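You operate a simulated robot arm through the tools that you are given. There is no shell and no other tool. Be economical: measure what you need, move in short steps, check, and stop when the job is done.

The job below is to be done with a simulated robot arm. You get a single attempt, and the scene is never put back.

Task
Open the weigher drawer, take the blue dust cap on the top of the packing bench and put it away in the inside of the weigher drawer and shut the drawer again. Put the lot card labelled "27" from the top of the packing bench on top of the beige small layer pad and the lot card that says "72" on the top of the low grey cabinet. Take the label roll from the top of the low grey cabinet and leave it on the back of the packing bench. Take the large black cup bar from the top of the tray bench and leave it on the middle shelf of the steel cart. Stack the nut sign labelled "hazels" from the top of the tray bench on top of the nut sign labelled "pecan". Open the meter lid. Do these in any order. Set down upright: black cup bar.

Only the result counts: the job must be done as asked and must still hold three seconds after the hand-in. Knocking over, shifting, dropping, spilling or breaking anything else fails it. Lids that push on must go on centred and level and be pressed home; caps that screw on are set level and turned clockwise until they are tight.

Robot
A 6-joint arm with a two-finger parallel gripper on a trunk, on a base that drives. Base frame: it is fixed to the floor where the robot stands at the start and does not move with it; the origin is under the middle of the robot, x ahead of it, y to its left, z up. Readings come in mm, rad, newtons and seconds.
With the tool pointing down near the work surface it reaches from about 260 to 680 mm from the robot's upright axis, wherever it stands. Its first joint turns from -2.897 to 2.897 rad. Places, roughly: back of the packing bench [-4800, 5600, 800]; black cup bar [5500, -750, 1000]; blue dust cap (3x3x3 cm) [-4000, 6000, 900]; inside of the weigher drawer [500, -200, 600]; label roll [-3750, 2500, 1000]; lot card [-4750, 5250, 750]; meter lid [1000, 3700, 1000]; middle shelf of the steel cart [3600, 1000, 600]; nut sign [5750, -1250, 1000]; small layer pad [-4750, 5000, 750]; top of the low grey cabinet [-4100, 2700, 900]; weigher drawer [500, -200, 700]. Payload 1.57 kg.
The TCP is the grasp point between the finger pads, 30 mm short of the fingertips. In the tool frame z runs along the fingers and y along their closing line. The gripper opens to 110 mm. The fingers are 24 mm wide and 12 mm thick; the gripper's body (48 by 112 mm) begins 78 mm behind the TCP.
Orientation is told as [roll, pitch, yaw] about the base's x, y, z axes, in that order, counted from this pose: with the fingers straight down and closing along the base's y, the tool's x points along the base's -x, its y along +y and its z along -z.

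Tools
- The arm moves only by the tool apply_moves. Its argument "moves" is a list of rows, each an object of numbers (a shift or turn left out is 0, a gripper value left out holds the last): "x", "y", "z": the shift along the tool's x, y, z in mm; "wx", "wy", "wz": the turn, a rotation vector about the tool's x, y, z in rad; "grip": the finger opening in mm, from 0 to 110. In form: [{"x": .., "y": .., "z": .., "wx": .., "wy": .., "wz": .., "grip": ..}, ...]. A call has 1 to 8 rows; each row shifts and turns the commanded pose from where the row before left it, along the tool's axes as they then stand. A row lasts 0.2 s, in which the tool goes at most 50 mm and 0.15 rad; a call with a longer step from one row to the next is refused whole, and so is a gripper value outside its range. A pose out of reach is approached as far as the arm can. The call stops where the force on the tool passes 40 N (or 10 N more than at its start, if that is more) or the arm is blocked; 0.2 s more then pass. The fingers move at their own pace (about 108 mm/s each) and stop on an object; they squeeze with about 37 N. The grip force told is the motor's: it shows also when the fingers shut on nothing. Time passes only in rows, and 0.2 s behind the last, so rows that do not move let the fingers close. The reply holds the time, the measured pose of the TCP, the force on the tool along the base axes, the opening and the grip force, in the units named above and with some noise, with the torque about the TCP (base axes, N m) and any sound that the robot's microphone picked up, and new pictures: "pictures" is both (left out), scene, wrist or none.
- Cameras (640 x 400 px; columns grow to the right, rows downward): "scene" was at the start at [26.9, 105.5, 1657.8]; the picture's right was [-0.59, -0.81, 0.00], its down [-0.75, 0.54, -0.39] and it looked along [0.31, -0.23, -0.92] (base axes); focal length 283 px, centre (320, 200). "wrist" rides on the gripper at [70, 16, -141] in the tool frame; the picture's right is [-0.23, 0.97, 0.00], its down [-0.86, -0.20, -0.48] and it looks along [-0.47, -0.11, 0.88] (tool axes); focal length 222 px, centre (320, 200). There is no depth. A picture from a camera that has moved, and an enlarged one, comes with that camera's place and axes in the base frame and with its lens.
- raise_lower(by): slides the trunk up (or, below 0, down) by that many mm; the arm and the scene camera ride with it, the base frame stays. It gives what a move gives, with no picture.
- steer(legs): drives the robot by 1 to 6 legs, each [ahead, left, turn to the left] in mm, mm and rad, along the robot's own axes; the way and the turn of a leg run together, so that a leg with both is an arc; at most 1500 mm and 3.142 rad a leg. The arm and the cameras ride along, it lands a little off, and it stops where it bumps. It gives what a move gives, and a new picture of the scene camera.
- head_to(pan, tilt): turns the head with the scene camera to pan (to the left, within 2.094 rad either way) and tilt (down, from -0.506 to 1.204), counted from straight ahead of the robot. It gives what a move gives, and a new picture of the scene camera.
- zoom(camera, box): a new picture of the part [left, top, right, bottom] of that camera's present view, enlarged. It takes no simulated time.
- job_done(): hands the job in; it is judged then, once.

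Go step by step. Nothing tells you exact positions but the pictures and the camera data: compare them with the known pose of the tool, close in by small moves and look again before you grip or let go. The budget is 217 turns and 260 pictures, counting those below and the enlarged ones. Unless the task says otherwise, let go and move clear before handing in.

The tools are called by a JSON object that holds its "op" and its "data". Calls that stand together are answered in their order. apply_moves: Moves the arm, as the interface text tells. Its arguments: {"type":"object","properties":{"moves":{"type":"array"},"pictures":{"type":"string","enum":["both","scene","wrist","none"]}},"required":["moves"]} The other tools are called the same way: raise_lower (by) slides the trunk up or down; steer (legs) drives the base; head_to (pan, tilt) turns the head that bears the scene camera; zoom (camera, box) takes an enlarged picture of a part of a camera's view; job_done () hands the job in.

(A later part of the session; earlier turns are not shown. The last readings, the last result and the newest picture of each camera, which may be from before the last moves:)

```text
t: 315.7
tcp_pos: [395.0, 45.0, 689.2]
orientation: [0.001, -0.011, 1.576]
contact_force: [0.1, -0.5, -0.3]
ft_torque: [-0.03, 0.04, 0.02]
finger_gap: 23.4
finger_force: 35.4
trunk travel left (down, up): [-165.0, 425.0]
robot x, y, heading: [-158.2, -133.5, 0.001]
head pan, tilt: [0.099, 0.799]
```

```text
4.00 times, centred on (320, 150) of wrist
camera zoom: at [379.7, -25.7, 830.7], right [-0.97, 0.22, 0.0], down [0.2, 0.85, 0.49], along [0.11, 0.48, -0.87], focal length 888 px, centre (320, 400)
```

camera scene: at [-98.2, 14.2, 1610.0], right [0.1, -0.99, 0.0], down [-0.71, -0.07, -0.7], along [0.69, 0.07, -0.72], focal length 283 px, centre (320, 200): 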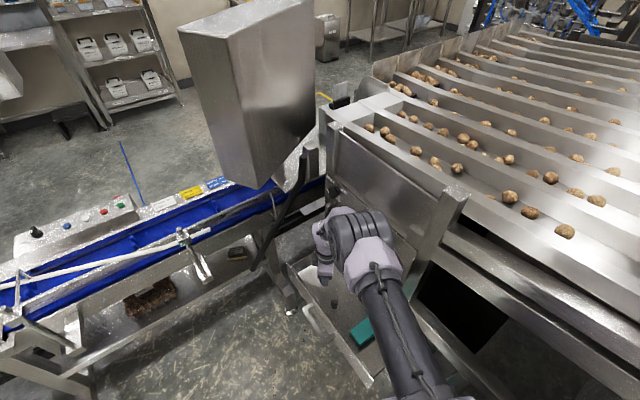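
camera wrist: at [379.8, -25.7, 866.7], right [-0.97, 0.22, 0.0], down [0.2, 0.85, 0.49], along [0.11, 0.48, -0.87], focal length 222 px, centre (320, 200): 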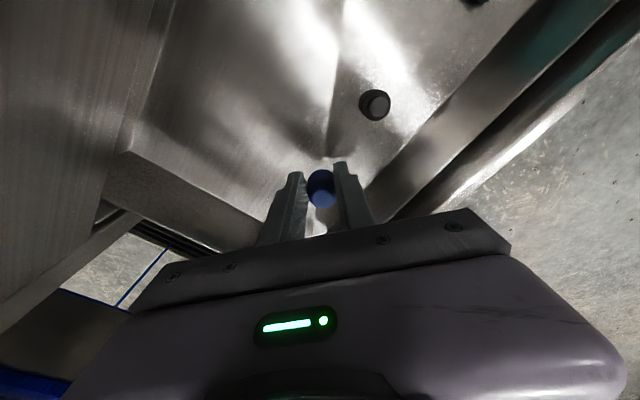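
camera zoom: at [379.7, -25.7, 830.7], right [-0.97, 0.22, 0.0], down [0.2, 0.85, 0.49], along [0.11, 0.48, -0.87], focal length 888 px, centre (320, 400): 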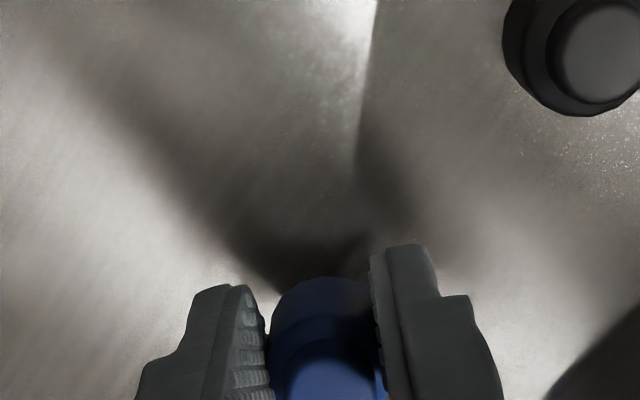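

{"op": "raise_lower", "data": {"by": -6}}

{"op": "raise_lower", "data": {"by": -5}}

{"op": "raise_lower", "data": {"by": -5}}

{"op": "zoom", "data": {"camera": "wrist", "box": [240, 100, 400, 200]}}

```text
t: 316.3
tcp_pos: [394.1, 44.4, 684.2]
orientation: [0.001, -0.011, 1.575]
contact_force: [0.3, -0.2, 0.0]
ft_torque: [0.04, 0.03, -0.05]
finger_gap: 23.4
finger_force: 35.3
trunk travel left (down, up): [-159.0, 431.0]
robot x, y, heading: [-160.1, -133.4, 0.005]
head pan, tilt: [0.099, 0.799]
```

```text
t: 316.8
tcp_pos: [394.9, 44.8, 679.5]
orientation: [-0.001, -0.012, 1.576]
contact_force: [0.4, -0.3, 0.4]
ft_torque: [-0.01, 0.03, 0.0]
finger_gap: 23.2
finger_force: 36.7
trunk travel left (down, up): [-154.0, 436.0]
robot x, y, heading: [-160.3, -135.5, 0.005]
head pan, tilt: [0.099, 0.799]
```

```text
t: 317.4
tcp_pos: [394.5, 45.2, 674.0]
orientation: [0.0, -0.01, 1.576]
contact_force: [-0.1, 0.4, -0.4]
ft_torque: [-0.01, 0.0, 0.03]
finger_gap: 23.3
finger_force: 35.5
trunk travel left (down, up): [-149.0, 441.0]
robot x, y, heading: [-158.7, -135.7, 0.0]
head pan, tilt: [0.099, 0.799]
```

```text
4.00 times, centred on (320, 150) of wrist
camera zoom: at [379.7, -25.8, 814.7], right [-0.97, 0.22, 0.0], down [0.2, 0.85, 0.49], along [0.11, 0.48, -0.87], focal length 888 px, centre (320, 400)
```

zoom: 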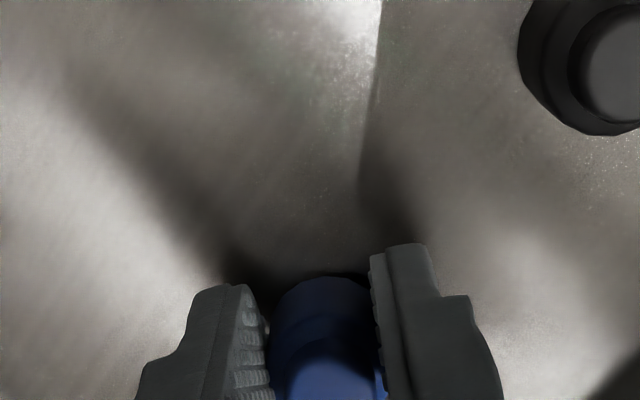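

{"op": "raise_lower", "data": {"by": -6}}

{"op": "raise_lower", "data": {"by": -5}}

{"op": "raise_lower", "data": {"by": -5}}

{"op": "raise_lower", "data": {"by": -5}}

```text
t: 317.9
tcp_pos: [395.1, 45.4, 671.2]
orientation: [-0.004, -0.012, 1.576]
contact_force: [0.0, -1.6, 33.8]
ft_torque: [0.13, 0.07, 0.0]
finger_gap: 23.2
finger_force: 35.4
trunk travel left (down, up): [-143.0, 447.0]
robot x, y, heading: [-159.8, -131.9, -0.005]
head pan, tilt: [0.099, 0.799]
```

```text
t: 318.4
tcp_pos: [396.0, 45.8, 667.0]
orientation: [-0.005, -0.012, 1.574]
contact_force: [-5.5, -5.2, 19.8]
ft_torque: [-0.06, 0.23, 0.07]
finger_gap: 23.4
finger_force: 36.0
trunk travel left (down, up): [-138.0, 452.0]
robot x, y, heading: [-156.7, -130.9, 0.002]
head pan, tilt: [0.099, 0.799]
stopped: the force on the tool passed its limit at 52 N (the readings are from after the stop); the commanded pose is now the measured one
```

```text
t: 318.8
tcp_pos: [395.4, 45.4, 666.4]
orientation: [-0.007, -0.013, 1.574]
contact_force: [-8.1, -7.3, 23.7]
ft_torque: [-0.22, 0.49, -0.01]
finger_gap: 23.4
finger_force: 35.6
trunk travel left (down, up): [-136.0, 454.0]
robot x, y, heading: [-156.1, -132.3, 0.001]
head pan, tilt: [0.099, 0.799]
stopped: the force on the tool passed its limit at 47 N (the readings are from after the stop); the commanded pose is now the measured one
```

```text
t: 319.1
tcp_pos: [396.7, 44.7, 665.6]
orientation: [-0.007, -0.012, 1.575]
contact_force: [-8.1, -6.6, 23.8]
ft_torque: [-0.27, 0.54, 0.04]
finger_gap: 23.7
finger_force: 35.4
trunk travel left (down, up): [-135.0, 455.0]
robot x, y, heading: [-159.5, -134.6, -0.002]
head pan, tilt: [0.099, 0.799]
stopped: the force on the tool passed its limit at 46 N (the readings are from after the stop); the commanded pose is now the measured one
```

Cap is on the drawer floor. Relieve, release, and lift out.

{"op": "raise_lower", "data": {"by": 2}}

{"op": "apply_moves", "data": {"moves": [{"grip": 45}, {}], "pictures": "none"}}

{"op": "raise_lower", "data": {"by": 200}}

{"op": "apply_moves", "data": {"moves": [{}], "pictures": "wrist"}}

```text
t: 319.6
tcp_pos: [398.1, 46.2, 667.0]
orientation: [-0.005, -0.012, 1.574]
contact_force: [-1.2, -0.8, 5.5]
ft_torque: [0.04, 0.06, 0.0]
finger_gap: 23.3
finger_force: 36.0
trunk travel left (down, up): [-137.0, 453.0]
robot x, y, heading: [-158.9, -136.4, -0.0]
head pan, tilt: [0.099, 0.799]
```

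```text
t: 320.2
tcp_pos: [398.0, 46.3, 666.6]
orientation: [-0.005, -0.013, 1.574]
contact_force: [2.2, 1.5, 2.1]
ft_torque: [0.01, 0.02, 0.0]
finger_gap: 43.5
finger_force: 0.1
trunk travel left (down, up): [-137.0, 453.0]
robot x, y, heading: [-159.5, -130.8, 0.003]
head pan, tilt: [0.099, 0.799]
```

```text
t: 322.4
tcp_pos: [397.9, 44.8, 866.3]
orientation: [-0.005, -0.012, 1.574]
contact_force: [0.1, 0.4, -0.1]
ft_torque: [0.01, -0.01, -0.02]
finger_gap: 45.1
finger_force: 0.0
trunk travel left (down, up): [-337.0, 253.0]
robot x, y, heading: [-160.5, -130.0, 0.002]
head pan, tilt: [0.099, 0.799]
```

```text
t: 322.8
tcp_pos: [399.1, 45.5, 865.4]
orientation: [-0.004, -0.011, 1.573]
contact_force: [-0.7, 0.2, -0.6]
ft_torque: [0.01, 0.0, 0.0]
finger_gap: 45.4
finger_force: 0.1
trunk travel left (down, up): [-337.0, 253.0]
robot x, y, heading: [-156.9, -135.1, 0.001]
head pan, tilt: [0.099, 0.799]
camera wrist: at [382.2, -25.6, 1006.8], right [-0.97, 0.22, 0.0], down [0.19, 0.85, 0.49], along [0.11, 0.48, -0.87], focal length 222 px, centre (320, 200)
```

wrist: 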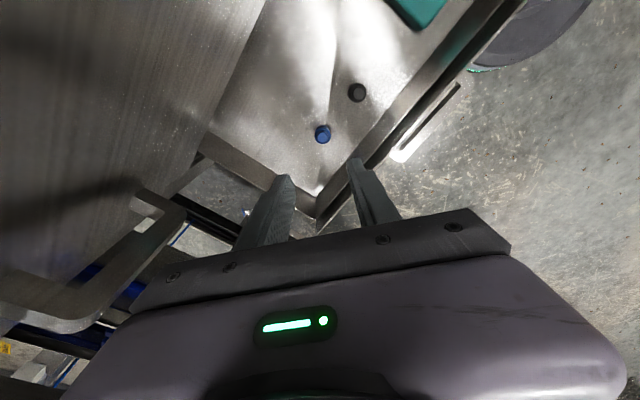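

The cap is in the drawer. Now I'll set up to push the drawer shut with closed fingers against the handle bar: first move out in front and rotate the tool.

{"op": "apply_moves", "data": {"moves": [{"y": 45, "x": -16, "grip": 0}, {"y": 45, "x": -16}, {"y": 45, "x": -17}, {"y": 45, "x": -17}, {"y": 45, "x": -16}, {"wz": 0.147}, {"wz": 0.147}, {"wz": 0.147}], "pictures": "none"}}

{"op": "apply_moves", "data": {"moves": [{"wz": 0.147}, {"wz": 0.147}, {"wz": 0.147}, {"wz": 0.147}, {"wz": 0.147}, {"wz": 0.147}, {"wz": 0.147}, {"wz": 0.147}], "pictures": "none"}}

{"op": "apply_moves", "data": {"moves": [{"wz": 0.147}, {"wz": 0.147}, {"wz": 0.147}, {"wz": 0.147}, {"wz": 0.147}, {"wz": 0.078}, {}]}}

```text
t: 324.6
tcp_pos: [173.2, 125.9, 866.5]
orientation: [0.0, -0.012, 1.131]
contact_force: [1.0, 0.6, -1.0]
ft_torque: [0.0, 0.0, 0.04]
finger_gap: 0.0
finger_force: 21.2
trunk travel left (down, up): [-337.0, 253.0]
robot x, y, heading: [-159.4, -133.2, 0.002]
head pan, tilt: [0.099, 0.799]
```

```text
t: 326.4
tcp_pos: [173.2, 126.4, 865.8]
orientation: [0.012, -0.004, -0.045]
contact_force: [0.6, -1.2, 0.2]
ft_torque: [0.0, 0.01, 0.01]
finger_gap: 0.0
finger_force: 20.9
trunk travel left (down, up): [-337.0, 253.0]
robot x, y, heading: [-156.9, -136.3, 0.006]
head pan, tilt: [0.099, 0.799]
```

```text
t: 328.0
tcp_pos: [173.3, 127.0, 865.1]
orientation: [0.009, 0.007, -0.858]
contact_force: [0.2, -0.7, 0.6]
ft_torque: [0.03, 0.02, -0.03]
finger_gap: 0.1
finger_force: 20.8
trunk travel left (down, up): [-337.0, 253.0]
robot x, y, heading: [-159.3, -131.4, 0.001]
head pan, tilt: [0.099, 0.799]
camera scene: at [-98.2, 14.0, 1746.3], right [0.1, -0.99, 0.0], down [-0.71, -0.07, -0.7], along [0.69, 0.07, -0.72], focal length 283 px, centre (320, 200)
camera wrist: at [139.7, 188.9, 1008.5], right [0.88, 0.47, 0.01], down [0.41, -0.78, 0.47], along [0.23, -0.41, -0.88], focal length 222 px, centre (320, 200)
```

scene: 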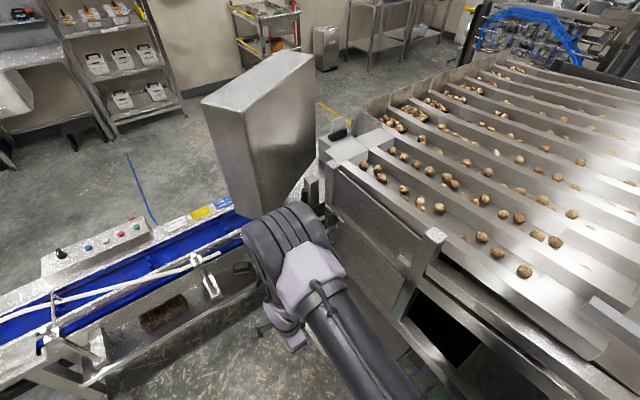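
wrist: 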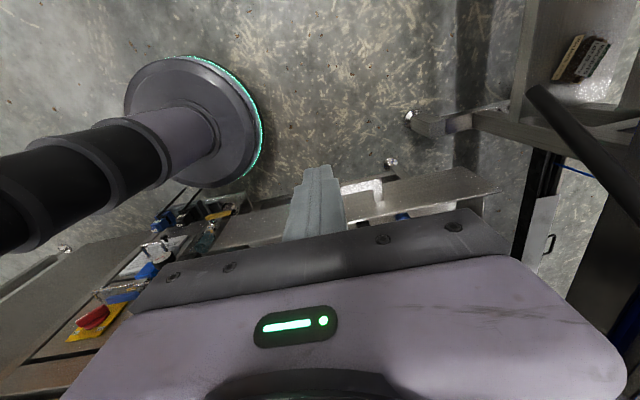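

{"op": "raise_lower", "data": {"by": -178}}

{"op": "apply_moves", "data": {"moves": [{"x": -20}, {"x": -20}, {"x": -15}, {"x": -20}, {"x": -25}]}}

```text
t: 329.9
tcp_pos: [172.8, 126.4, 688.8]
orientation: [0.012, 0.006, -0.856]
contact_force: [0.2, 0.7, 0.4]
ft_torque: [-0.01, 0.01, -0.03]
finger_gap: 0.3
finger_force: 21.4
trunk travel left (down, up): [-159.0, 431.0]
robot x, y, heading: [-160.0, -134.2, -0.003]
head pan, tilt: [0.099, 0.799]
```

```text
t: 331.1
tcp_pos: [238.3, 50.8, 687.0]
orientation: [0.01, 0.004, -0.855]
contact_force: [-0.5, 1.0, 0.7]
ft_torque: [0.0, -0.02, 0.01]
finger_gap: 0.0
finger_force: 21.0
trunk travel left (down, up): [-159.0, 431.0]
robot x, y, heading: [-155.5, -136.6, -0.002]
head pan, tilt: [0.099, 0.799]
camera scene: at [-98.0, 13.7, 1568.3], right [0.1, -0.99, 0.0], down [-0.71, -0.07, -0.7], along [0.69, 0.07, -0.72], focal length 283 px, centre (320, 200)
camera wrist: at [205.5, 113.2, 829.5], right [0.88, 0.47, 0.01], down [0.41, -0.78, 0.47], along [0.23, -0.41, -0.88], focal length 222 px, centre (320, 200)
```

scene: 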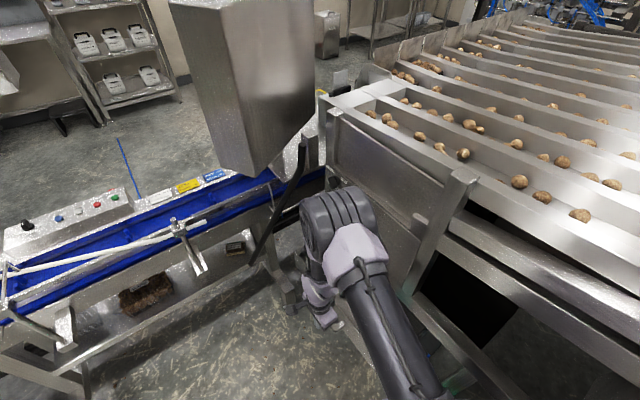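
wrist: 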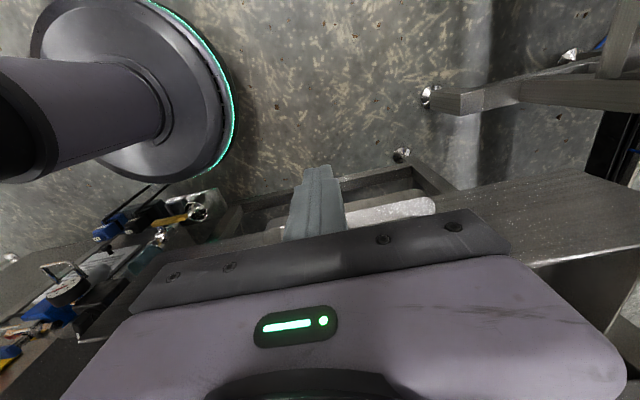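

{"op": "apply_moves", "data": {"moves": [{"x": -25}, {"x": -25}, {"x": -25}, {"x": -25}, {"x": -25}]}}

```text
t: 332.4
tcp_pos: [320.3, -43.3, 686.7]
orientation: [0.01, 0.008, -0.856]
contact_force: [-0.5, 0.1, -0.6]
ft_torque: [-0.04, -0.01, -0.02]
finger_gap: 0.0
finger_force: 20.8
trunk travel left (down, up): [-159.0, 431.0]
robot x, y, heading: [-163.2, -134.6, 0.001]
head pan, tilt: [0.099, 0.799]
camera scene: at [-98.0, 13.7, 1568.3], right [0.1, -0.99, 0.0], down [-0.71, -0.07, -0.7], along [0.69, 0.07, -0.72], focal length 283 px, centre (320, 200)
camera wrist: at [287.4, 19.3, 828.9], right [0.88, 0.47, 0.01], down [0.41, -0.78, 0.47], along [0.23, -0.41, -0.88], focal length 222 px, centre (320, 200)
```

scene: 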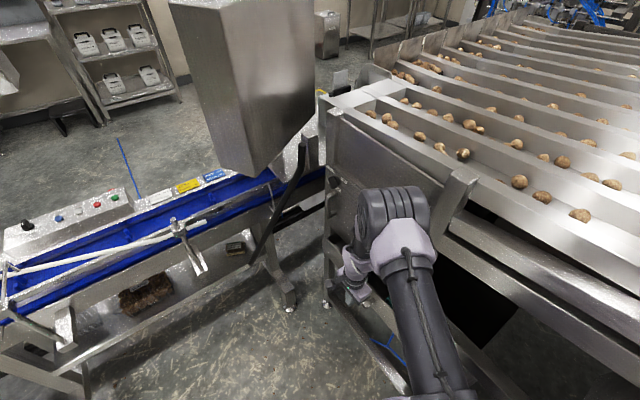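
wrist: 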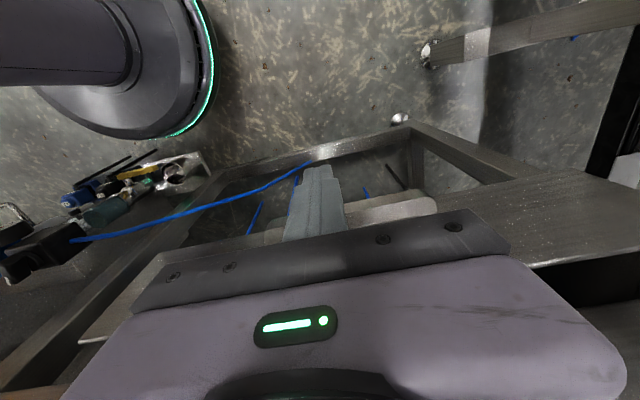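

{"op": "apply_moves", "data": {"moves": [{"x": -15}, {"x": -12}, {"x": -8}, {"x": -5}, {"x": -4}, {"x": -4}, {"x": -4}, {}]}}

```text
t: 334.1
tcp_pos: [351.5, -77.3, 684.9]
orientation: [0.006, 0.008, -0.85]
contact_force: [-5.6, 9.6, 3.1]
ft_torque: [0.13, -0.05, 0.05]
finger_gap: 0.0
finger_force: 21.8
trunk travel left (down, up): [-159.0, 431.0]
robot x, y, heading: [-160.8, -134.4, 0.007]
head pan, tilt: [0.099, 0.799]
stopped in row 8: the force on the tool passed its limit at 42 N (the readings are from after the stop); the commanded pose is now the measured one
camera scene: at [-99.9, 15.4, 1568.3], right [0.1, -0.99, 0.0], down [-0.71, -0.07, -0.7], along [0.69, 0.07, -0.72], focal length 283 px, centre (320, 200)
camera wrist: at [318.4, -16.3, 828.4], right [0.88, 0.47, 0.0], down [0.41, -0.78, 0.47], along [0.22, -0.41, -0.88], focal length 222 px, centre (320, 200)
```

scene: 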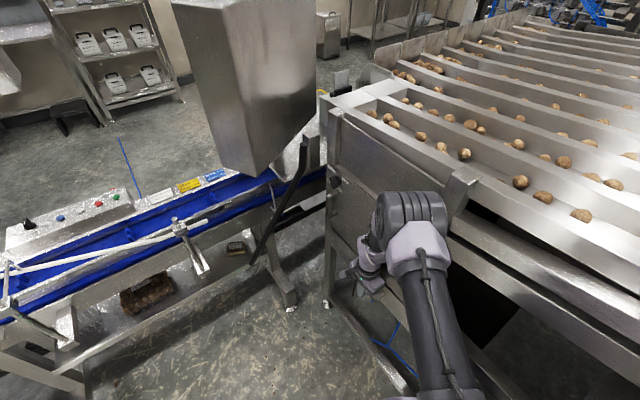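
wrist: 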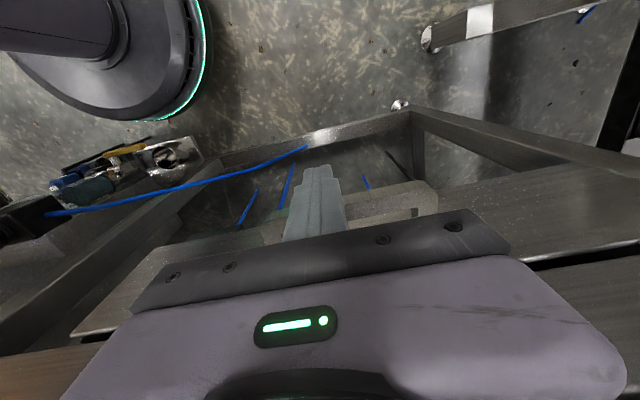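

Fully home (42 N at the predicted closed position). Backing off and checking the drawer.

{"op": "apply_moves", "data": {"moves": [{"x": 30}, {"x": 40}, {"x": 40}, {"x": 40}], "pictures": "none"}}

{"op": "raise_lower", "data": {"by": 400}}

{"op": "steer", "data": {"legs": [[-330, -100, 0]]}}

{"op": "zoom", "data": {"camera": "scene", "box": [240, 150, 480, 300]}}

```text
t: 335.1
tcp_pos: [252.6, 33.0, 688.2]
orientation: [0.01, 0.008, -0.855]
contact_force: [1.2, 0.1, -1.1]
ft_torque: [0.0, 0.0, 0.0]
finger_gap: 0.0
finger_force: 21.0
trunk travel left (down, up): [-159.0, 431.0]
robot x, y, heading: [-159.8, -132.2, 0.001]
head pan, tilt: [0.099, 0.799]
```

```text
t: 339.0
tcp_pos: [252.4, 32.1, 1088.1]
orientation: [0.007, 0.008, -0.854]
contact_force: [-0.1, 0.2, -0.1]
ft_torque: [0.03, 0.03, 0.0]
finger_gap: 0.0
finger_force: 21.2
trunk travel left (down, up): [-559.0, 31.0]
robot x, y, heading: [-159.6, -130.7, 0.003]
head pan, tilt: [0.099, 0.799]
```

```text
t: 341.2
tcp_pos: [-73.2, -68.8, 1088.7]
orientation: [0.007, 0.009, -0.85]
contact_force: [-1.2, -0.7, -0.4]
ft_torque: [-0.02, -0.02, -0.01]
finger_gap: 0.0
finger_force: 21.1
trunk travel left (down, up): [-559.0, 31.0]
robot x, y, heading: [-484.4, -236.3, 0.002]
head pan, tilt: [0.099, 0.799]
camera scene: at [-425.6, -86.8, 1968.3], right [0.1, -0.99, 0.0], down [-0.71, -0.07, -0.7], along [0.69, 0.07, -0.72], focal length 283 px, centre (320, 200)
```

scene: 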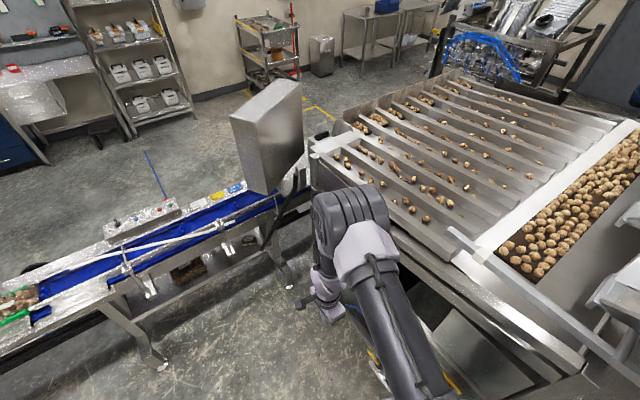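

```text
2.67 times, centred on (360, 225) of scene
camera zoom: at [-425.6, -86.8, 1968.3], right [0.1, -0.99, 0.0], down [-0.71, -0.07, -0.7], along [0.69, 0.07, -0.72], focal length 755 px, centre (213, 133)
```

zoom: 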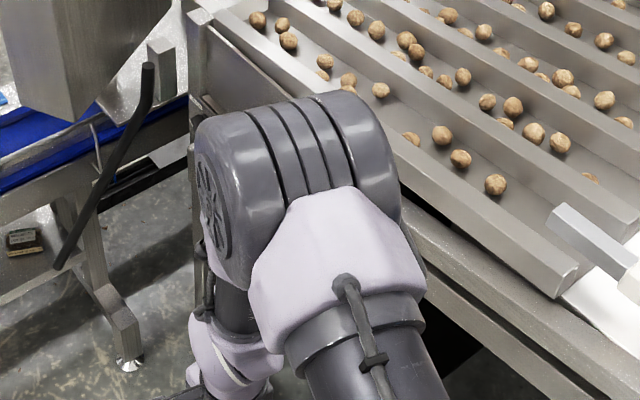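

I'll head out around the far end of the conveyor, glancing back at the drawer as I turn.

{"op": "steer", "data": {"legs": [[0, 0, 2.284]]}}

{"op": "head_to", "data": {"pan": -2.05, "tilt": 0.8}}

{"op": "steer", "data": {"legs": [[1500, 0, 0], [1500, 0, 0], [1500, 0, 0], [1500, 0, 0], [0, 0, -1.57]]}}

{"op": "head_to", "data": {"pan": 0, "tilt": 0.45}}

{"op": "head_to", "data": {"pan": -0.9, "tilt": 0.45}}

```text
t: 347.0
tcp_pos: [-880.7, -30.8, 1087.6]
orientation: [0.007, 0.008, 1.429]
contact_force: [0.0, 0.1, 0.3]
ft_torque: [0.0, 0.01, 0.03]
finger_gap: 0.1
finger_force: 21.3
trunk travel left (down, up): [-559.0, 31.0]
robot x, y, heading: [-484.0, -233.8, 2.288]
head pan, tilt: [0.099, 0.799]
camera scene: at [-636.3, -286.6, 1968.3], right [0.69, 0.73, 0.0], down [0.52, -0.49, -0.7], along [-0.51, 0.48, -0.72], focal length 283 px, centre (320, 200)
```

scene: 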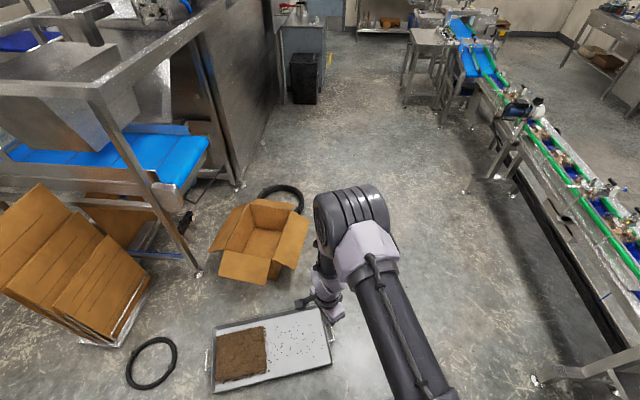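

```text
t: 349.1
tcp_pos: [-880.2, -30.0, 1088.2]
orientation: [0.007, 0.007, 1.43]
contact_force: [-0.1, 0.0, 0.7]
ft_torque: [0.02, -0.04, -0.01]
finger_gap: 0.0
finger_force: 20.9
trunk travel left (down, up): [-559.0, 31.0]
robot x, y, heading: [-484.2, -239.5, 2.287]
head pan, tilt: [-2.051, 0.799]
camera scene: at [-499.2, -323.0, 1968.3], right [0.23, -0.97, 0.0], down [-0.7, -0.17, -0.7], along [0.68, 0.16, -0.72], focal length 283 px, centre (320, 200)
```

scene: 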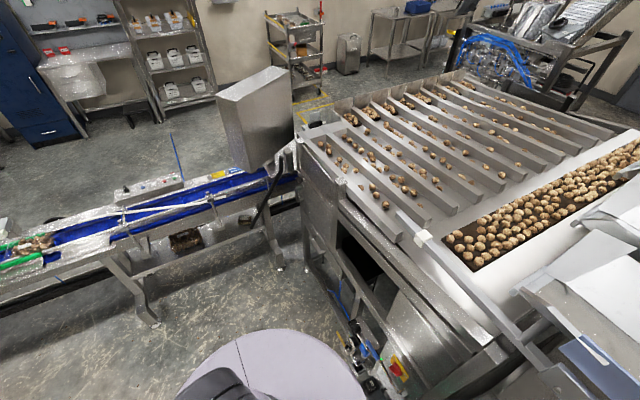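

```text
t: 381.3
tcp_pos: [-4225.0, 4667.5, 1087.5]
orientation: [0.008, 0.009, -0.121]
contact_force: [0.1, -0.8, 0.2]
ft_torque: [0.01, 0.0, 0.0]
finger_gap: 0.0
finger_force: 21.5
trunk travel left (down, up): [-559.0, 31.0]
robot x, y, heading: [-4420.0, 4269.6, 0.734]
head pan, tilt: [-2.051, 0.799]
camera scene: at [-4509.7, 4280.1, 1968.3], right [-0.97, -0.25, 0.0], down [-0.18, 0.69, -0.7], along [0.18, -0.67, -0.72], focal length 283 px, centre (320, 200)
```

scene: 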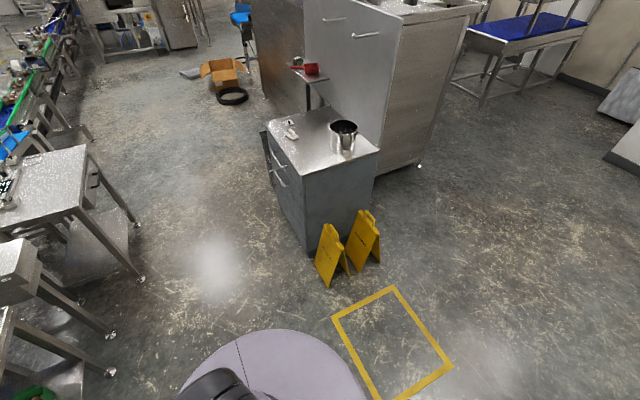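

```text
t: 383.3
tcp_pos: [-4226.4, 4666.9, 1087.6]
orientation: [0.008, 0.01, -0.122]
contact_force: [0.3, -0.4, -0.2]
ft_torque: [0.05, -0.03, 0.0]
finger_gap: 0.0
finger_force: 21.2
trunk travel left (down, up): [-559.0, 31.0]
robot x, y, heading: [-4419.3, 4265.6, 0.73]
head pan, tilt: [0.0, 0.45]
camera scene: at [-4461.8, 4419.8, 1998.7], right [0.67, -0.74, 0.0], down [-0.32, -0.29, -0.9], along [0.67, 0.6, -0.44], focal length 283 px, centre (320, 200)
```

scene: 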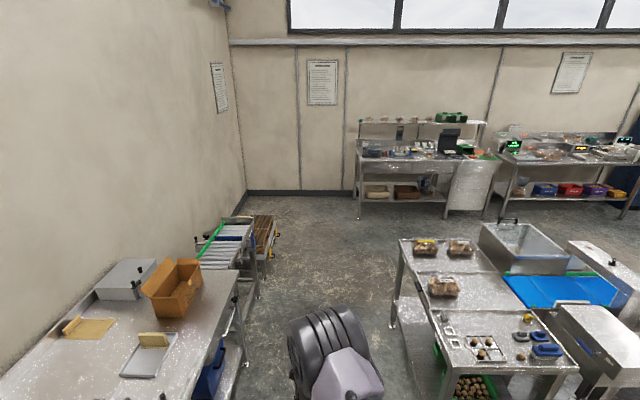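

```text
t: 384.5
tcp_pos: [-4225.5, 4667.6, 1088.2]
orientation: [0.01, 0.009, -0.121]
contact_force: [0.5, -0.1, 0.1]
ft_torque: [-0.03, 0.01, -0.01]
finger_gap: 0.1
finger_force: 21.3
trunk travel left (down, up): [-559.0, 31.0]
robot x, y, heading: [-4421.7, 4271.2, 0.736]
head pan, tilt: [-0.901, 0.45]
camera scene: at [-4439.4, 4343.0, 1998.7], right [-0.16, -0.99, 0.0], down [-0.43, 0.07, -0.9], along [0.89, -0.15, -0.44], focal length 283 px, centre (320, 200)
```

scene: 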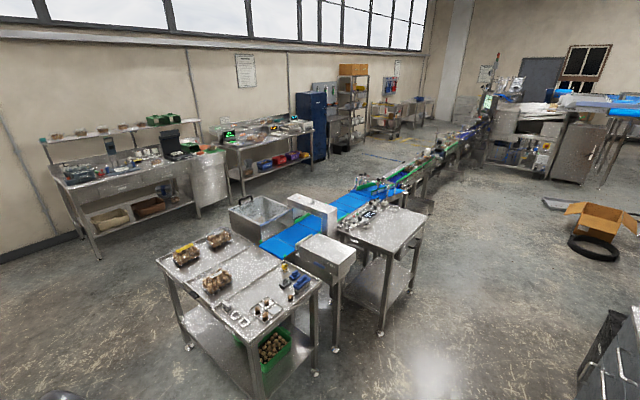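

The lane past the conveyor end is clear. I'll drive along the bench front, then down the window aisle to the meter bench.

{"op": "steer", "data": {"legs": [[1500, 0, 0], [1000, 0, -0.017], [0, -1500, 0], [0, -1500, 0], [0, -900, 0]]}}

{"op": "head_to", "data": {"pan": 0.0, "tilt": 0.5}}

```text
t: 415.1
tcp_pos: [225.4, 3472.8, 1087.8]
orientation: [0.01, 0.008, -0.128]
contact_force: [-0.8, -0.8, 0.3]
ft_torque: [0.03, 0.0, -0.02]
finger_gap: 0.0
finger_force: 20.8
trunk travel left (down, up): [-559.0, 31.0]
robot x, y, heading: [22.4, 3074.5, 0.73]
head pan, tilt: [-0.901, 0.45]
camera scene: at [10.6, 3149.5, 1998.7], right [-0.17, -0.99, 0.0], down [-0.43, 0.07, -0.9], along [0.89, -0.15, -0.44], focal length 283 px, centre (320, 200)
```

scene: 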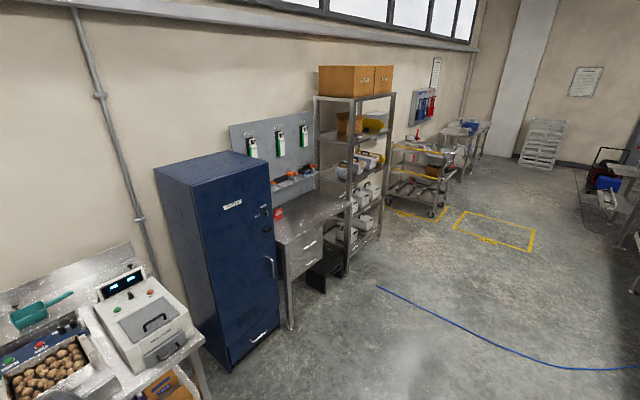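

```text
t: 416.2
tcp_pos: [226.5, 3472.9, 1087.3]
orientation: [0.009, 0.009, -0.129]
contact_force: [0.0, 0.5, 0.5]
ft_torque: [0.0, 0.0, 0.01]
finger_gap: 0.1
finger_force: 21.5
trunk travel left (down, up): [-559.0, 31.0]
robot x, y, heading: [28.1, 3076.8, 0.731]
head pan, tilt: [0.0, 0.499]
camera scene: at [-12.2, 3225.9, 1994.3], right [0.67, -0.75, 0.0], down [-0.36, -0.32, -0.88], along [0.66, 0.58, -0.48], focal length 283 px, centre (320, 200)
```

scene: 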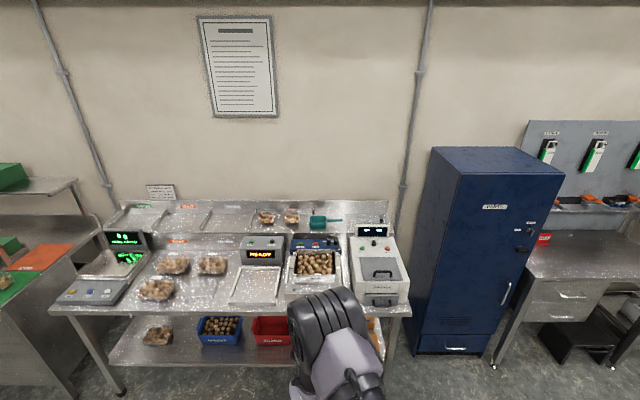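

The meter is the white box with a hinged lid and black handle, near (1024, 3714). I'll drive up in front of it.

{"op": "steer", "data": {"legs": [[600, -180, 0]]}}

{"op": "head_to", "data": {"pan": 0.25, "tilt": 0.75}}

{"op": "zoom", "data": {"camera": "scene", "box": [320, 160, 560, 310]}}

```text
t: 419.7
tcp_pos: [788.5, 3732.7, 1088.0]
orientation: [0.006, 0.01, -0.127]
contact_force: [0.2, -0.4, -0.8]
ft_torque: [-0.01, -0.03, 0.01]
finger_gap: 0.0
finger_force: 21.6
trunk travel left (down, up): [-559.0, 31.0]
robot x, y, heading: [591.7, 3338.2, 0.734]
head pan, tilt: [0.0, 0.499]
camera scene: at [550.9, 3486.9, 1994.3], right [0.67, -0.74, 0.0], down [-0.36, -0.32, -0.88], along [0.65, 0.59, -0.48], focal length 283 px, centre (320, 200)
```

scene: 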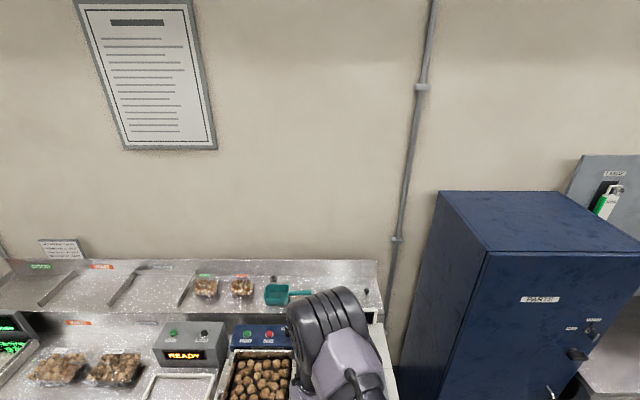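

```text
t: 420.5
tcp_pos: [789.7, 3733.9, 1088.2]
orientation: [0.01, 0.009, -0.125]
contact_force: [0.7, 0.0, -0.1]
ft_torque: [0.02, 0.05, 0.0]
finger_gap: 0.0
finger_force: 20.9
trunk travel left (down, up): [-559.0, 31.0]
robot x, y, heading: [591.4, 3335.3, 0.729]
head pan, tilt: [0.25, 0.75]
camera scene: at [528.9, 3494.8, 1972.4], right [0.83, -0.56, 0.0], down [-0.38, -0.57, -0.73], along [0.41, 0.61, -0.68], focal length 283 px, centre (320, 200)
```

scene: 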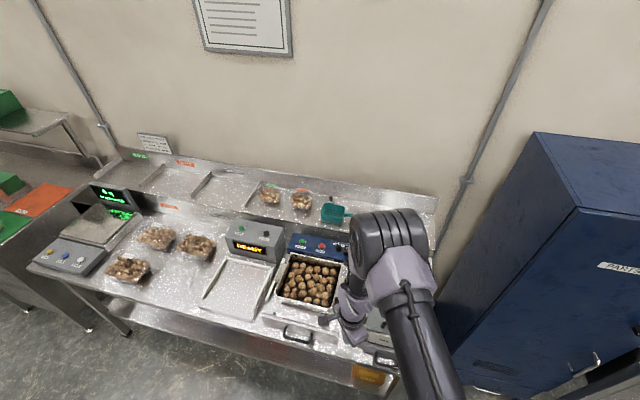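

```text
2.67 times, centred on (440, 235) of scene
camera zoom: at [528.9, 3494.8, 1972.4], right [0.83, -0.56, 0.0], down [-0.38, -0.57, -0.73], along [0.41, 0.61, -0.68], focal length 755 px, centre (0, 107)
```

zoom: 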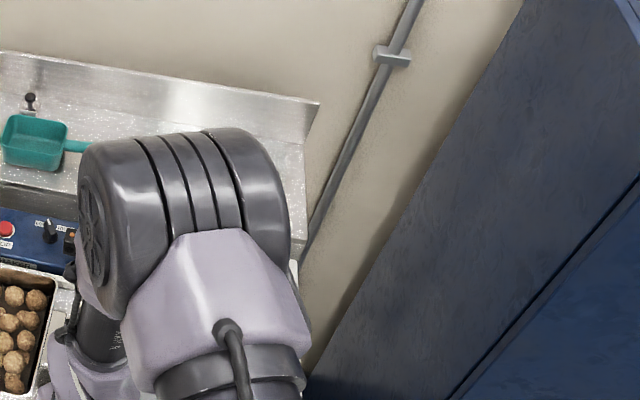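

{"op": "apply_moves", "data": {"moves": [{"wz": -0.143, "z": -20}, {"wz": -0.143, "z": -20}, {"wz": -0.143, "z": -20}, {"wz": -0.143, "z": -20}, {"wz": -0.143}, {"wz": -0.142}, {"y": -40}, {"y": -40}], "pictures": "none"}}

{"op": "apply_moves", "data": {"moves": [{"y": -45}, {"y": -45}, {"x": -30}, {}]}}

```text
t: 422.3
tcp_pos: [844.4, 3672.2, 1167.0]
orientation: [0.012, 0.001, 0.73]
contact_force: [-0.4, 0.1, -0.4]
ft_torque: [0.01, 0.02, 0.04]
finger_gap: 0.0
finger_force: 22.0
trunk travel left (down, up): [-559.0, 31.0]
robot x, y, heading: [589.3, 3336.9, 0.73]
head pan, tilt: [0.25, 0.75]
```

```text
t: 423.3
tcp_pos: [925.0, 3625.2, 1166.2]
orientation: [0.013, -0.002, 0.732]
contact_force: [-0.2, 0.0, -0.1]
ft_torque: [0.04, -0.01, 0.05]
finger_gap: 0.1
finger_force: 21.8
trunk travel left (down, up): [-559.0, 31.0]
robot x, y, heading: [591.4, 3333.3, 0.73]
head pan, tilt: [0.25, 0.75]
camera scene: at [529.3, 3493.2, 1972.5], right [0.83, -0.56, 0.0], down [-0.38, -0.57, -0.73], along [0.41, 0.61, -0.68], focal length 283 px, centre (320, 200)
camera wrist: at [865.1, 3589.4, 1307.3], right [-0.48, 0.88, 0.01], down [0.77, 0.42, 0.48], along [0.41, 0.24, -0.88], focal length 222 px, centre (320, 200)
```

scene: 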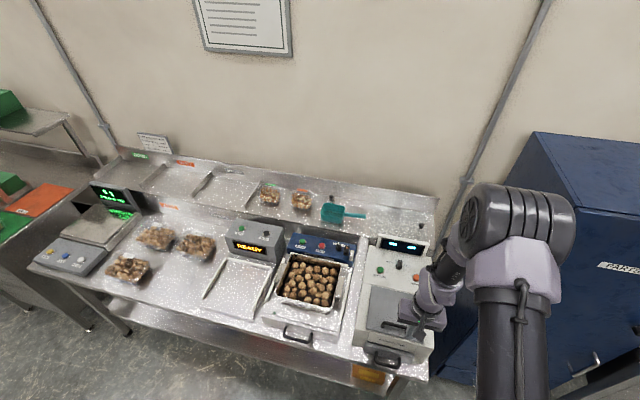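
wrist: 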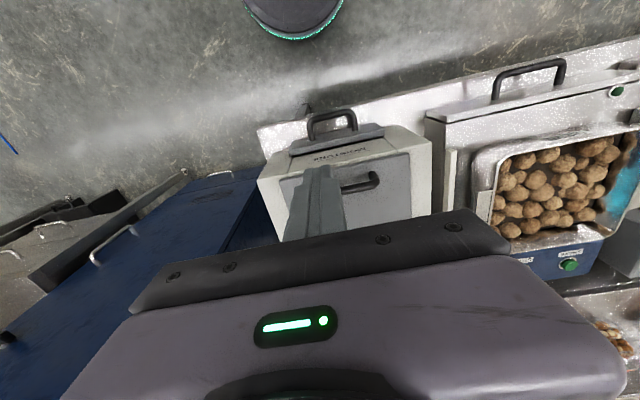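

{"op": "zoom", "data": {"camera": "scene", "box": [340, 220, 500, 380]}}

{"op": "zoom", "data": {"camera": "wrist", "box": [240, 100, 460, 240]}}

```text
2.50 times, centred on (420, 300) of scene
camera zoom: at [529.3, 3493.2, 1972.5], right [0.83, -0.56, 0.0], down [-0.38, -0.57, -0.73], along [0.41, 0.61, -0.68], focal length 708 px, centre (70, -50)
```

zoom: 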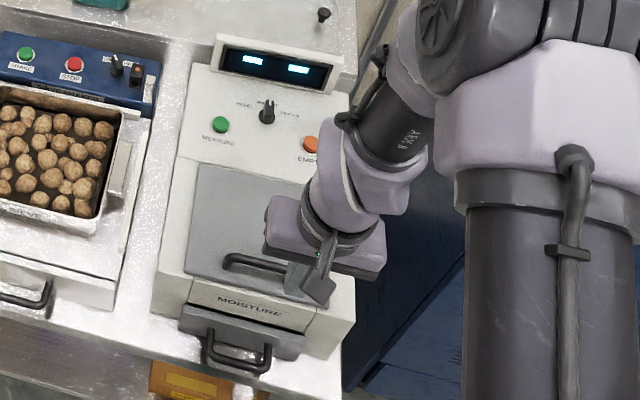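

```text
2.86 times, centred on (350, 170) of wrist
camera zoom: at [865.1, 3589.4, 1307.3], right [-0.48, 0.88, 0.01], down [0.77, 0.42, 0.48], along [0.41, 0.24, -0.88], focal length 635 px, centre (234, 286)
```

zoom: 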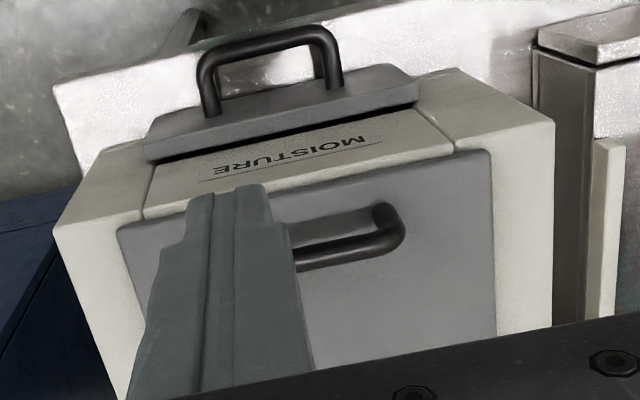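

The lid is the grey panel on top with a bar handle at its front edge; hinge should be at the rear near the buttons. Opening the fingers for a clear look.

{"op": "apply_moves", "data": {"moves": [{"grip": 110, "y": 10}, {}, {}], "pictures": "none"}}

{"op": "zoom", "data": {"camera": "wrist", "box": [240, 100, 440, 225]}}

{"op": "apply_moves", "data": {"moves": [{"x": -40}, {"x": -40}, {"x": -40}, {}], "pictures": "wrist"}}

{"op": "zoom", "data": {"camera": "wrist", "box": [220, 20, 420, 145]}}

```text
t: 424.1
tcp_pos: [918.6, 3634.5, 1165.9]
orientation: [0.013, -0.001, 0.732]
contact_force: [-0.7, -0.8, 0.0]
ft_torque: [-0.01, -0.02, 0.0]
finger_gap: 110.1
finger_force: 0.0
trunk travel left (down, up): [-559.0, 31.0]
robot x, y, heading: [591.5, 3337.2, 0.735]
head pan, tilt: [0.25, 0.75]
```

```text
3.20 times, centred on (340, 162) of wrist
camera zoom: at [858.1, 3598.3, 1307.3], right [-0.48, 0.88, 0.01], down [0.77, 0.42, 0.48], along [0.41, 0.24, -0.88], focal length 711 px, centre (256, 320)
```

zoom: 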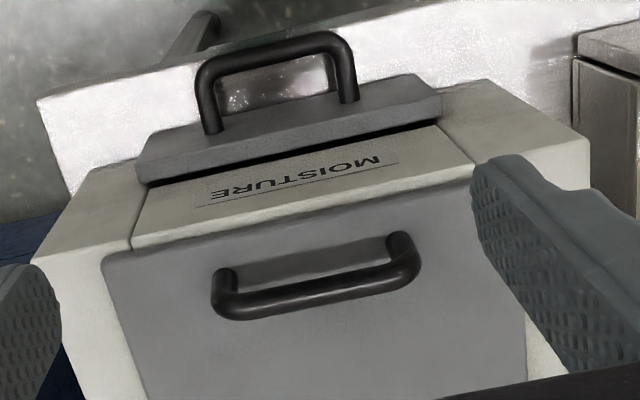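

```text
t: 425.1
tcp_pos: [1008.1, 3713.4, 1166.2]
orientation: [0.013, 0.0, 0.731]
contact_force: [0.5, 0.8, -0.2]
ft_torque: [-0.01, -0.04, 0.03]
finger_gap: 110.1
finger_force: 0.0
trunk travel left (down, up): [-559.0, 31.0]
robot x, y, heading: [589.0, 3329.7, 0.729]
head pan, tilt: [0.25, 0.75]
camera wrist: at [947.2, 3677.6, 1307.7], right [-0.48, 0.88, 0.01], down [0.77, 0.42, 0.48], along [0.41, 0.24, -0.88], focal length 222 px, centre (320, 200)
```

wrist: 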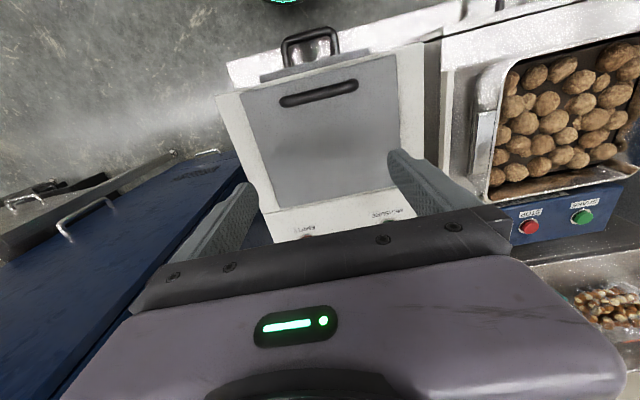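

```text
3.20 times, centred on (320, 82) of wrist
camera zoom: at [947.2, 3677.6, 1307.7], right [-0.48, 0.88, 0.01], down [0.77, 0.42, 0.48], along [0.41, 0.24, -0.88], focal length 711 px, centre (320, 576)
```

zoom: 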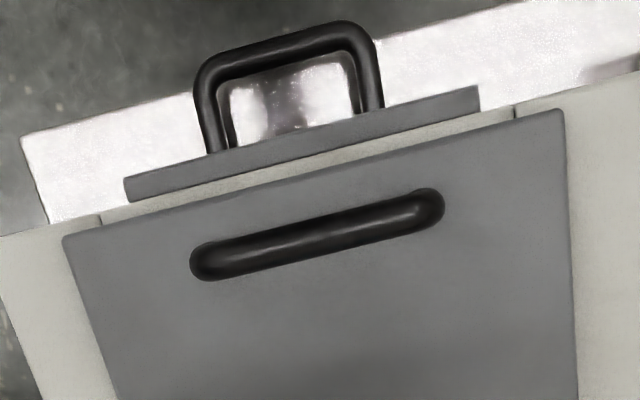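

Handle bar centre triangulates to (956, 3686, 1045), lid about 160 mm deep with a rear hinge. I'll close in a little, turn the gripper 90°, and go above the bar.

{"op": "apply_moves", "data": {"moves": [{"x": 45}, {"x": 45}, {"x": 45}, {"x": 45}, {"grip": 60}], "pictures": "none"}}

{"op": "steer", "data": {"legs": [[100, 0, 0]]}}

{"op": "apply_moves", "data": {"moves": [{"wz": 0.143}, {"wz": 0.143}, {"wz": 0.143}, {"wz": 0.143}, {"wz": 0.143}, {"wz": 0.143}, {"wz": 0.143}, {"wz": 0.143}], "pictures": "none"}}

{"op": "apply_moves", "data": {"moves": [{"wz": 0.143}, {"wz": 0.143}, {"wz": 0.141}, {}]}}

```text
t: 426.3
tcp_pos: [875.3, 3593.3, 1164.2]
orientation: [0.01, -0.001, 0.732]
contact_force: [0.2, 0.1, 0.1]
ft_torque: [0.01, 0.01, -0.03]
finger_gap: 60.0
finger_force: 0.1
trunk travel left (down, up): [-559.0, 31.0]
robot x, y, heading: [588.5, 3333.9, 0.736]
head pan, tilt: [0.25, 0.75]
```

```text
t: 427.5
tcp_pos: [946.2, 3659.2, 1166.8]
orientation: [0.011, -0.001, 0.73]
contact_force: [0.2, 0.2, -0.7]
ft_torque: [0.01, 0.04, 0.03]
finger_gap: 60.1
finger_force: 0.0
trunk travel left (down, up): [-559.0, 31.0]
robot x, y, heading: [666.3, 3402.9, 0.727]
head pan, tilt: [0.25, 0.75]
camera scene: at [603.0, 3561.1, 1972.3], right [0.83, -0.56, 0.0], down [-0.38, -0.57, -0.73], along [0.41, 0.61, -0.68], focal length 283 px, centre (320, 200)
```

scene: 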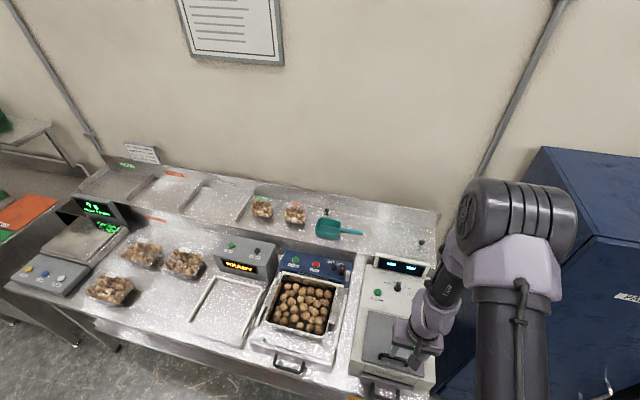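

```text
t: 429.3
tcp_pos: [947.5, 3658.3, 1165.1]
orientation: [0.006, 0.012, -0.416]
contact_force: [0.0, 0.4, -0.4]
ft_torque: [0.03, 0.03, 0.02]
finger_gap: 60.3
finger_force: 0.1
trunk travel left (down, up): [-559.0, 31.0]
robot x, y, heading: [669.2, 3400.3, 0.727]
head pan, tilt: [0.25, 0.75]
```

```text
t: 430.3
tcp_pos: [947.8, 3660.3, 1165.7]
orientation: [0.0, 0.011, -0.84]
contact_force: [0.4, 0.7, 0.7]
ft_torque: [0.0, -0.02, 0.02]
finger_gap: 59.9
finger_force: 0.1
trunk travel left (down, up): [-559.0, 31.0]
robot x, y, heading: [664.9, 3402.7, 0.729]
head pan, tilt: [0.25, 0.75]
camera scene: at [603.1, 3561.2, 1972.3], right [0.83, -0.56, 0.0], down [-0.38, -0.57, -0.73], along [0.41, 0.61, -0.68], focal length 283 px, centre (320, 200)
camera wrist: at [915.5, 3720.9, 1307.7], right [0.88, 0.48, 0.0], down [0.42, -0.77, 0.47], along [0.22, -0.41, -0.88], focal length 222 px, centre (320, 200)
```

scene: 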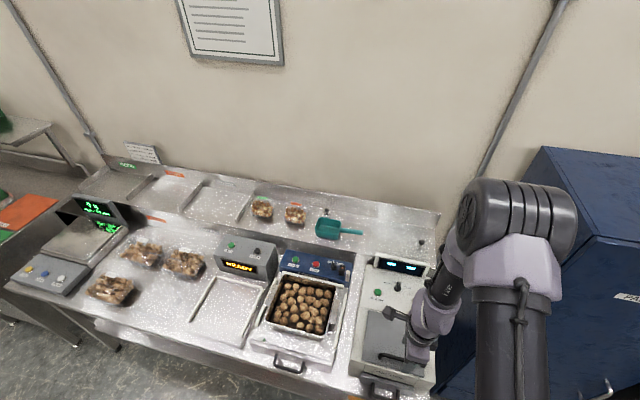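
wrist: 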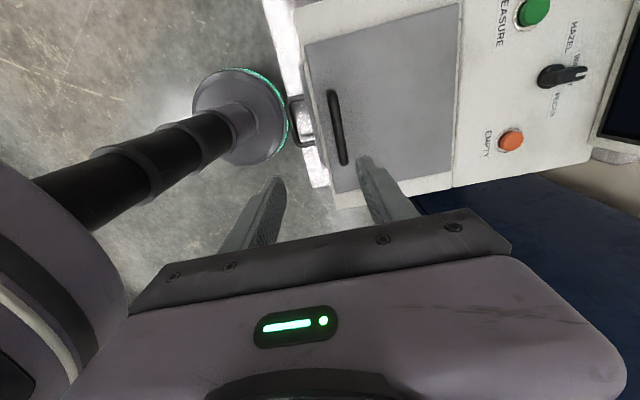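

{"op": "apply_moves", "data": {"moves": [{"x": 16, "y": 24, "grip": 50}, {"z": 30}, {"z": 30}, {}], "pictures": "wrist"}}

{"op": "zoom", "data": {"camera": "wrist", "box": [230, 90, 430, 215]}}

```text
t: 431.3
tcp_pos: [954.6, 3687.5, 1103.9]
orientation: [-0.001, 0.011, -0.839]
contact_force: [0.1, -0.2, -0.1]
ft_torque: [0.01, 0.0, 0.01]
finger_gap: 50.3
finger_force: 0.1
trunk travel left (down, up): [-559.0, 31.0]
robot x, y, heading: [663.9, 3406.1, 0.723]
head pan, tilt: [0.25, 0.75]
camera wrist: at [921.3, 3749.4, 1247.2], right [0.88, 0.48, 0.0], down [0.43, -0.77, 0.47], along [0.22, -0.41, -0.88], focal length 222 px, centre (320, 200)
```

wrist: 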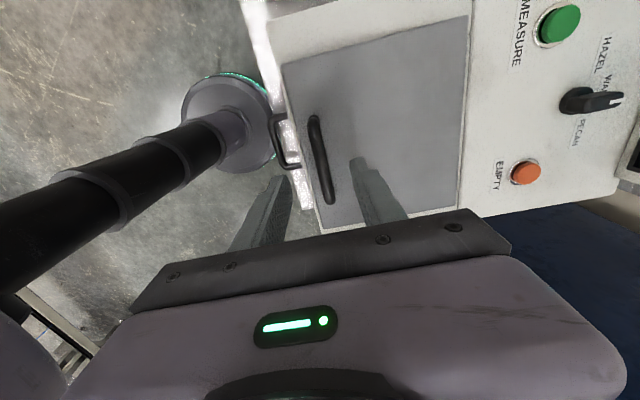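

```text
3.20 times, centred on (330, 152) of wrist
camera zoom: at [921.3, 3749.4, 1247.2], right [0.88, 0.48, 0.0], down [0.43, -0.77, 0.47], along [0.22, -0.41, -0.88], focal length 711 px, centre (288, 352)
```

zoom: 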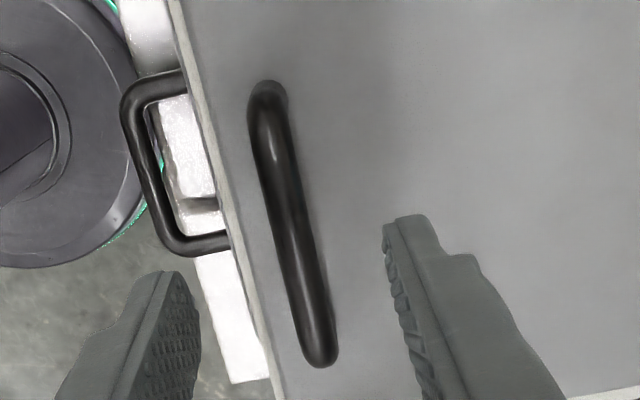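

{"op": "apply_moves", "data": {"moves": [{"z": 28}, {}], "pictures": "none"}}

{"op": "zoom", "data": {"camera": "wrist", "box": [230, 90, 430, 215]}}

```text
t: 431.9
tcp_pos: [954.1, 3686.8, 1076.1]
orientation: [-0.003, 0.011, -0.84]
contact_force: [-0.1, -0.1, 0.8]
ft_torque: [-0.01, -0.04, -0.02]
finger_gap: 49.8
finger_force: 0.0
trunk travel left (down, up): [-559.0, 31.0]
robot x, y, heading: [664.7, 3397.5, 0.73]
head pan, tilt: [0.25, 0.75]
```

```text
3.20 times, centred on (330, 152) of wrist
camera zoom: at [921.6, 3749.5, 1219.5], right [0.88, 0.48, 0.0], down [0.43, -0.77, 0.47], along [0.22, -0.41, -0.88], focal length 711 px, centre (288, 352)
```

zoom: 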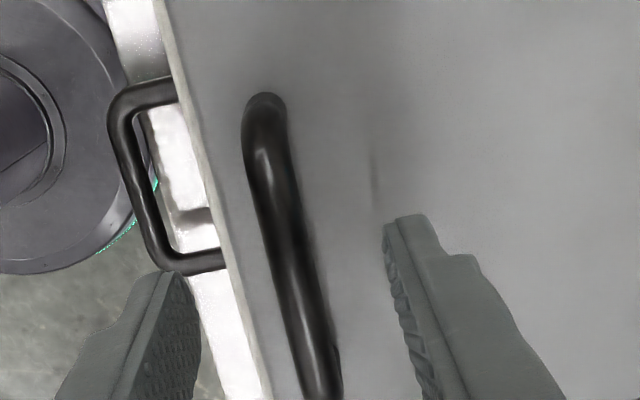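

{"op": "apply_moves", "data": {"moves": [{"z": 4}, {"z": 4}, {"z": 4}, {}], "pictures": "none"}}

{"op": "zoom", "data": {"camera": "wrist", "box": [230, 90, 430, 215]}}

```text
t: 432.9
tcp_pos: [954.6, 3688.9, 1065.4]
orientation: [-0.001, 0.011, -0.841]
contact_force: [-0.5, 0.0, -0.8]
ft_torque: [0.0, 0.01, 0.03]
finger_gap: 50.0
finger_force: 0.1
trunk travel left (down, up): [-559.0, 31.0]
robot x, y, heading: [667.8, 3401.1, 0.727]
head pan, tilt: [0.25, 0.75]
```

```text
3.20 times, centred on (330, 152) of wrist
camera zoom: at [921.9, 3750.0, 1207.8], right [0.88, 0.48, 0.0], down [0.43, -0.77, 0.47], along [0.22, -0.41, -0.88], focal length 711 px, centre (288, 352)
```

zoom: 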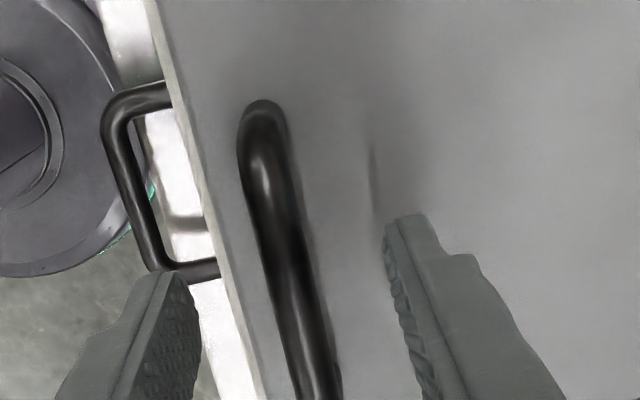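

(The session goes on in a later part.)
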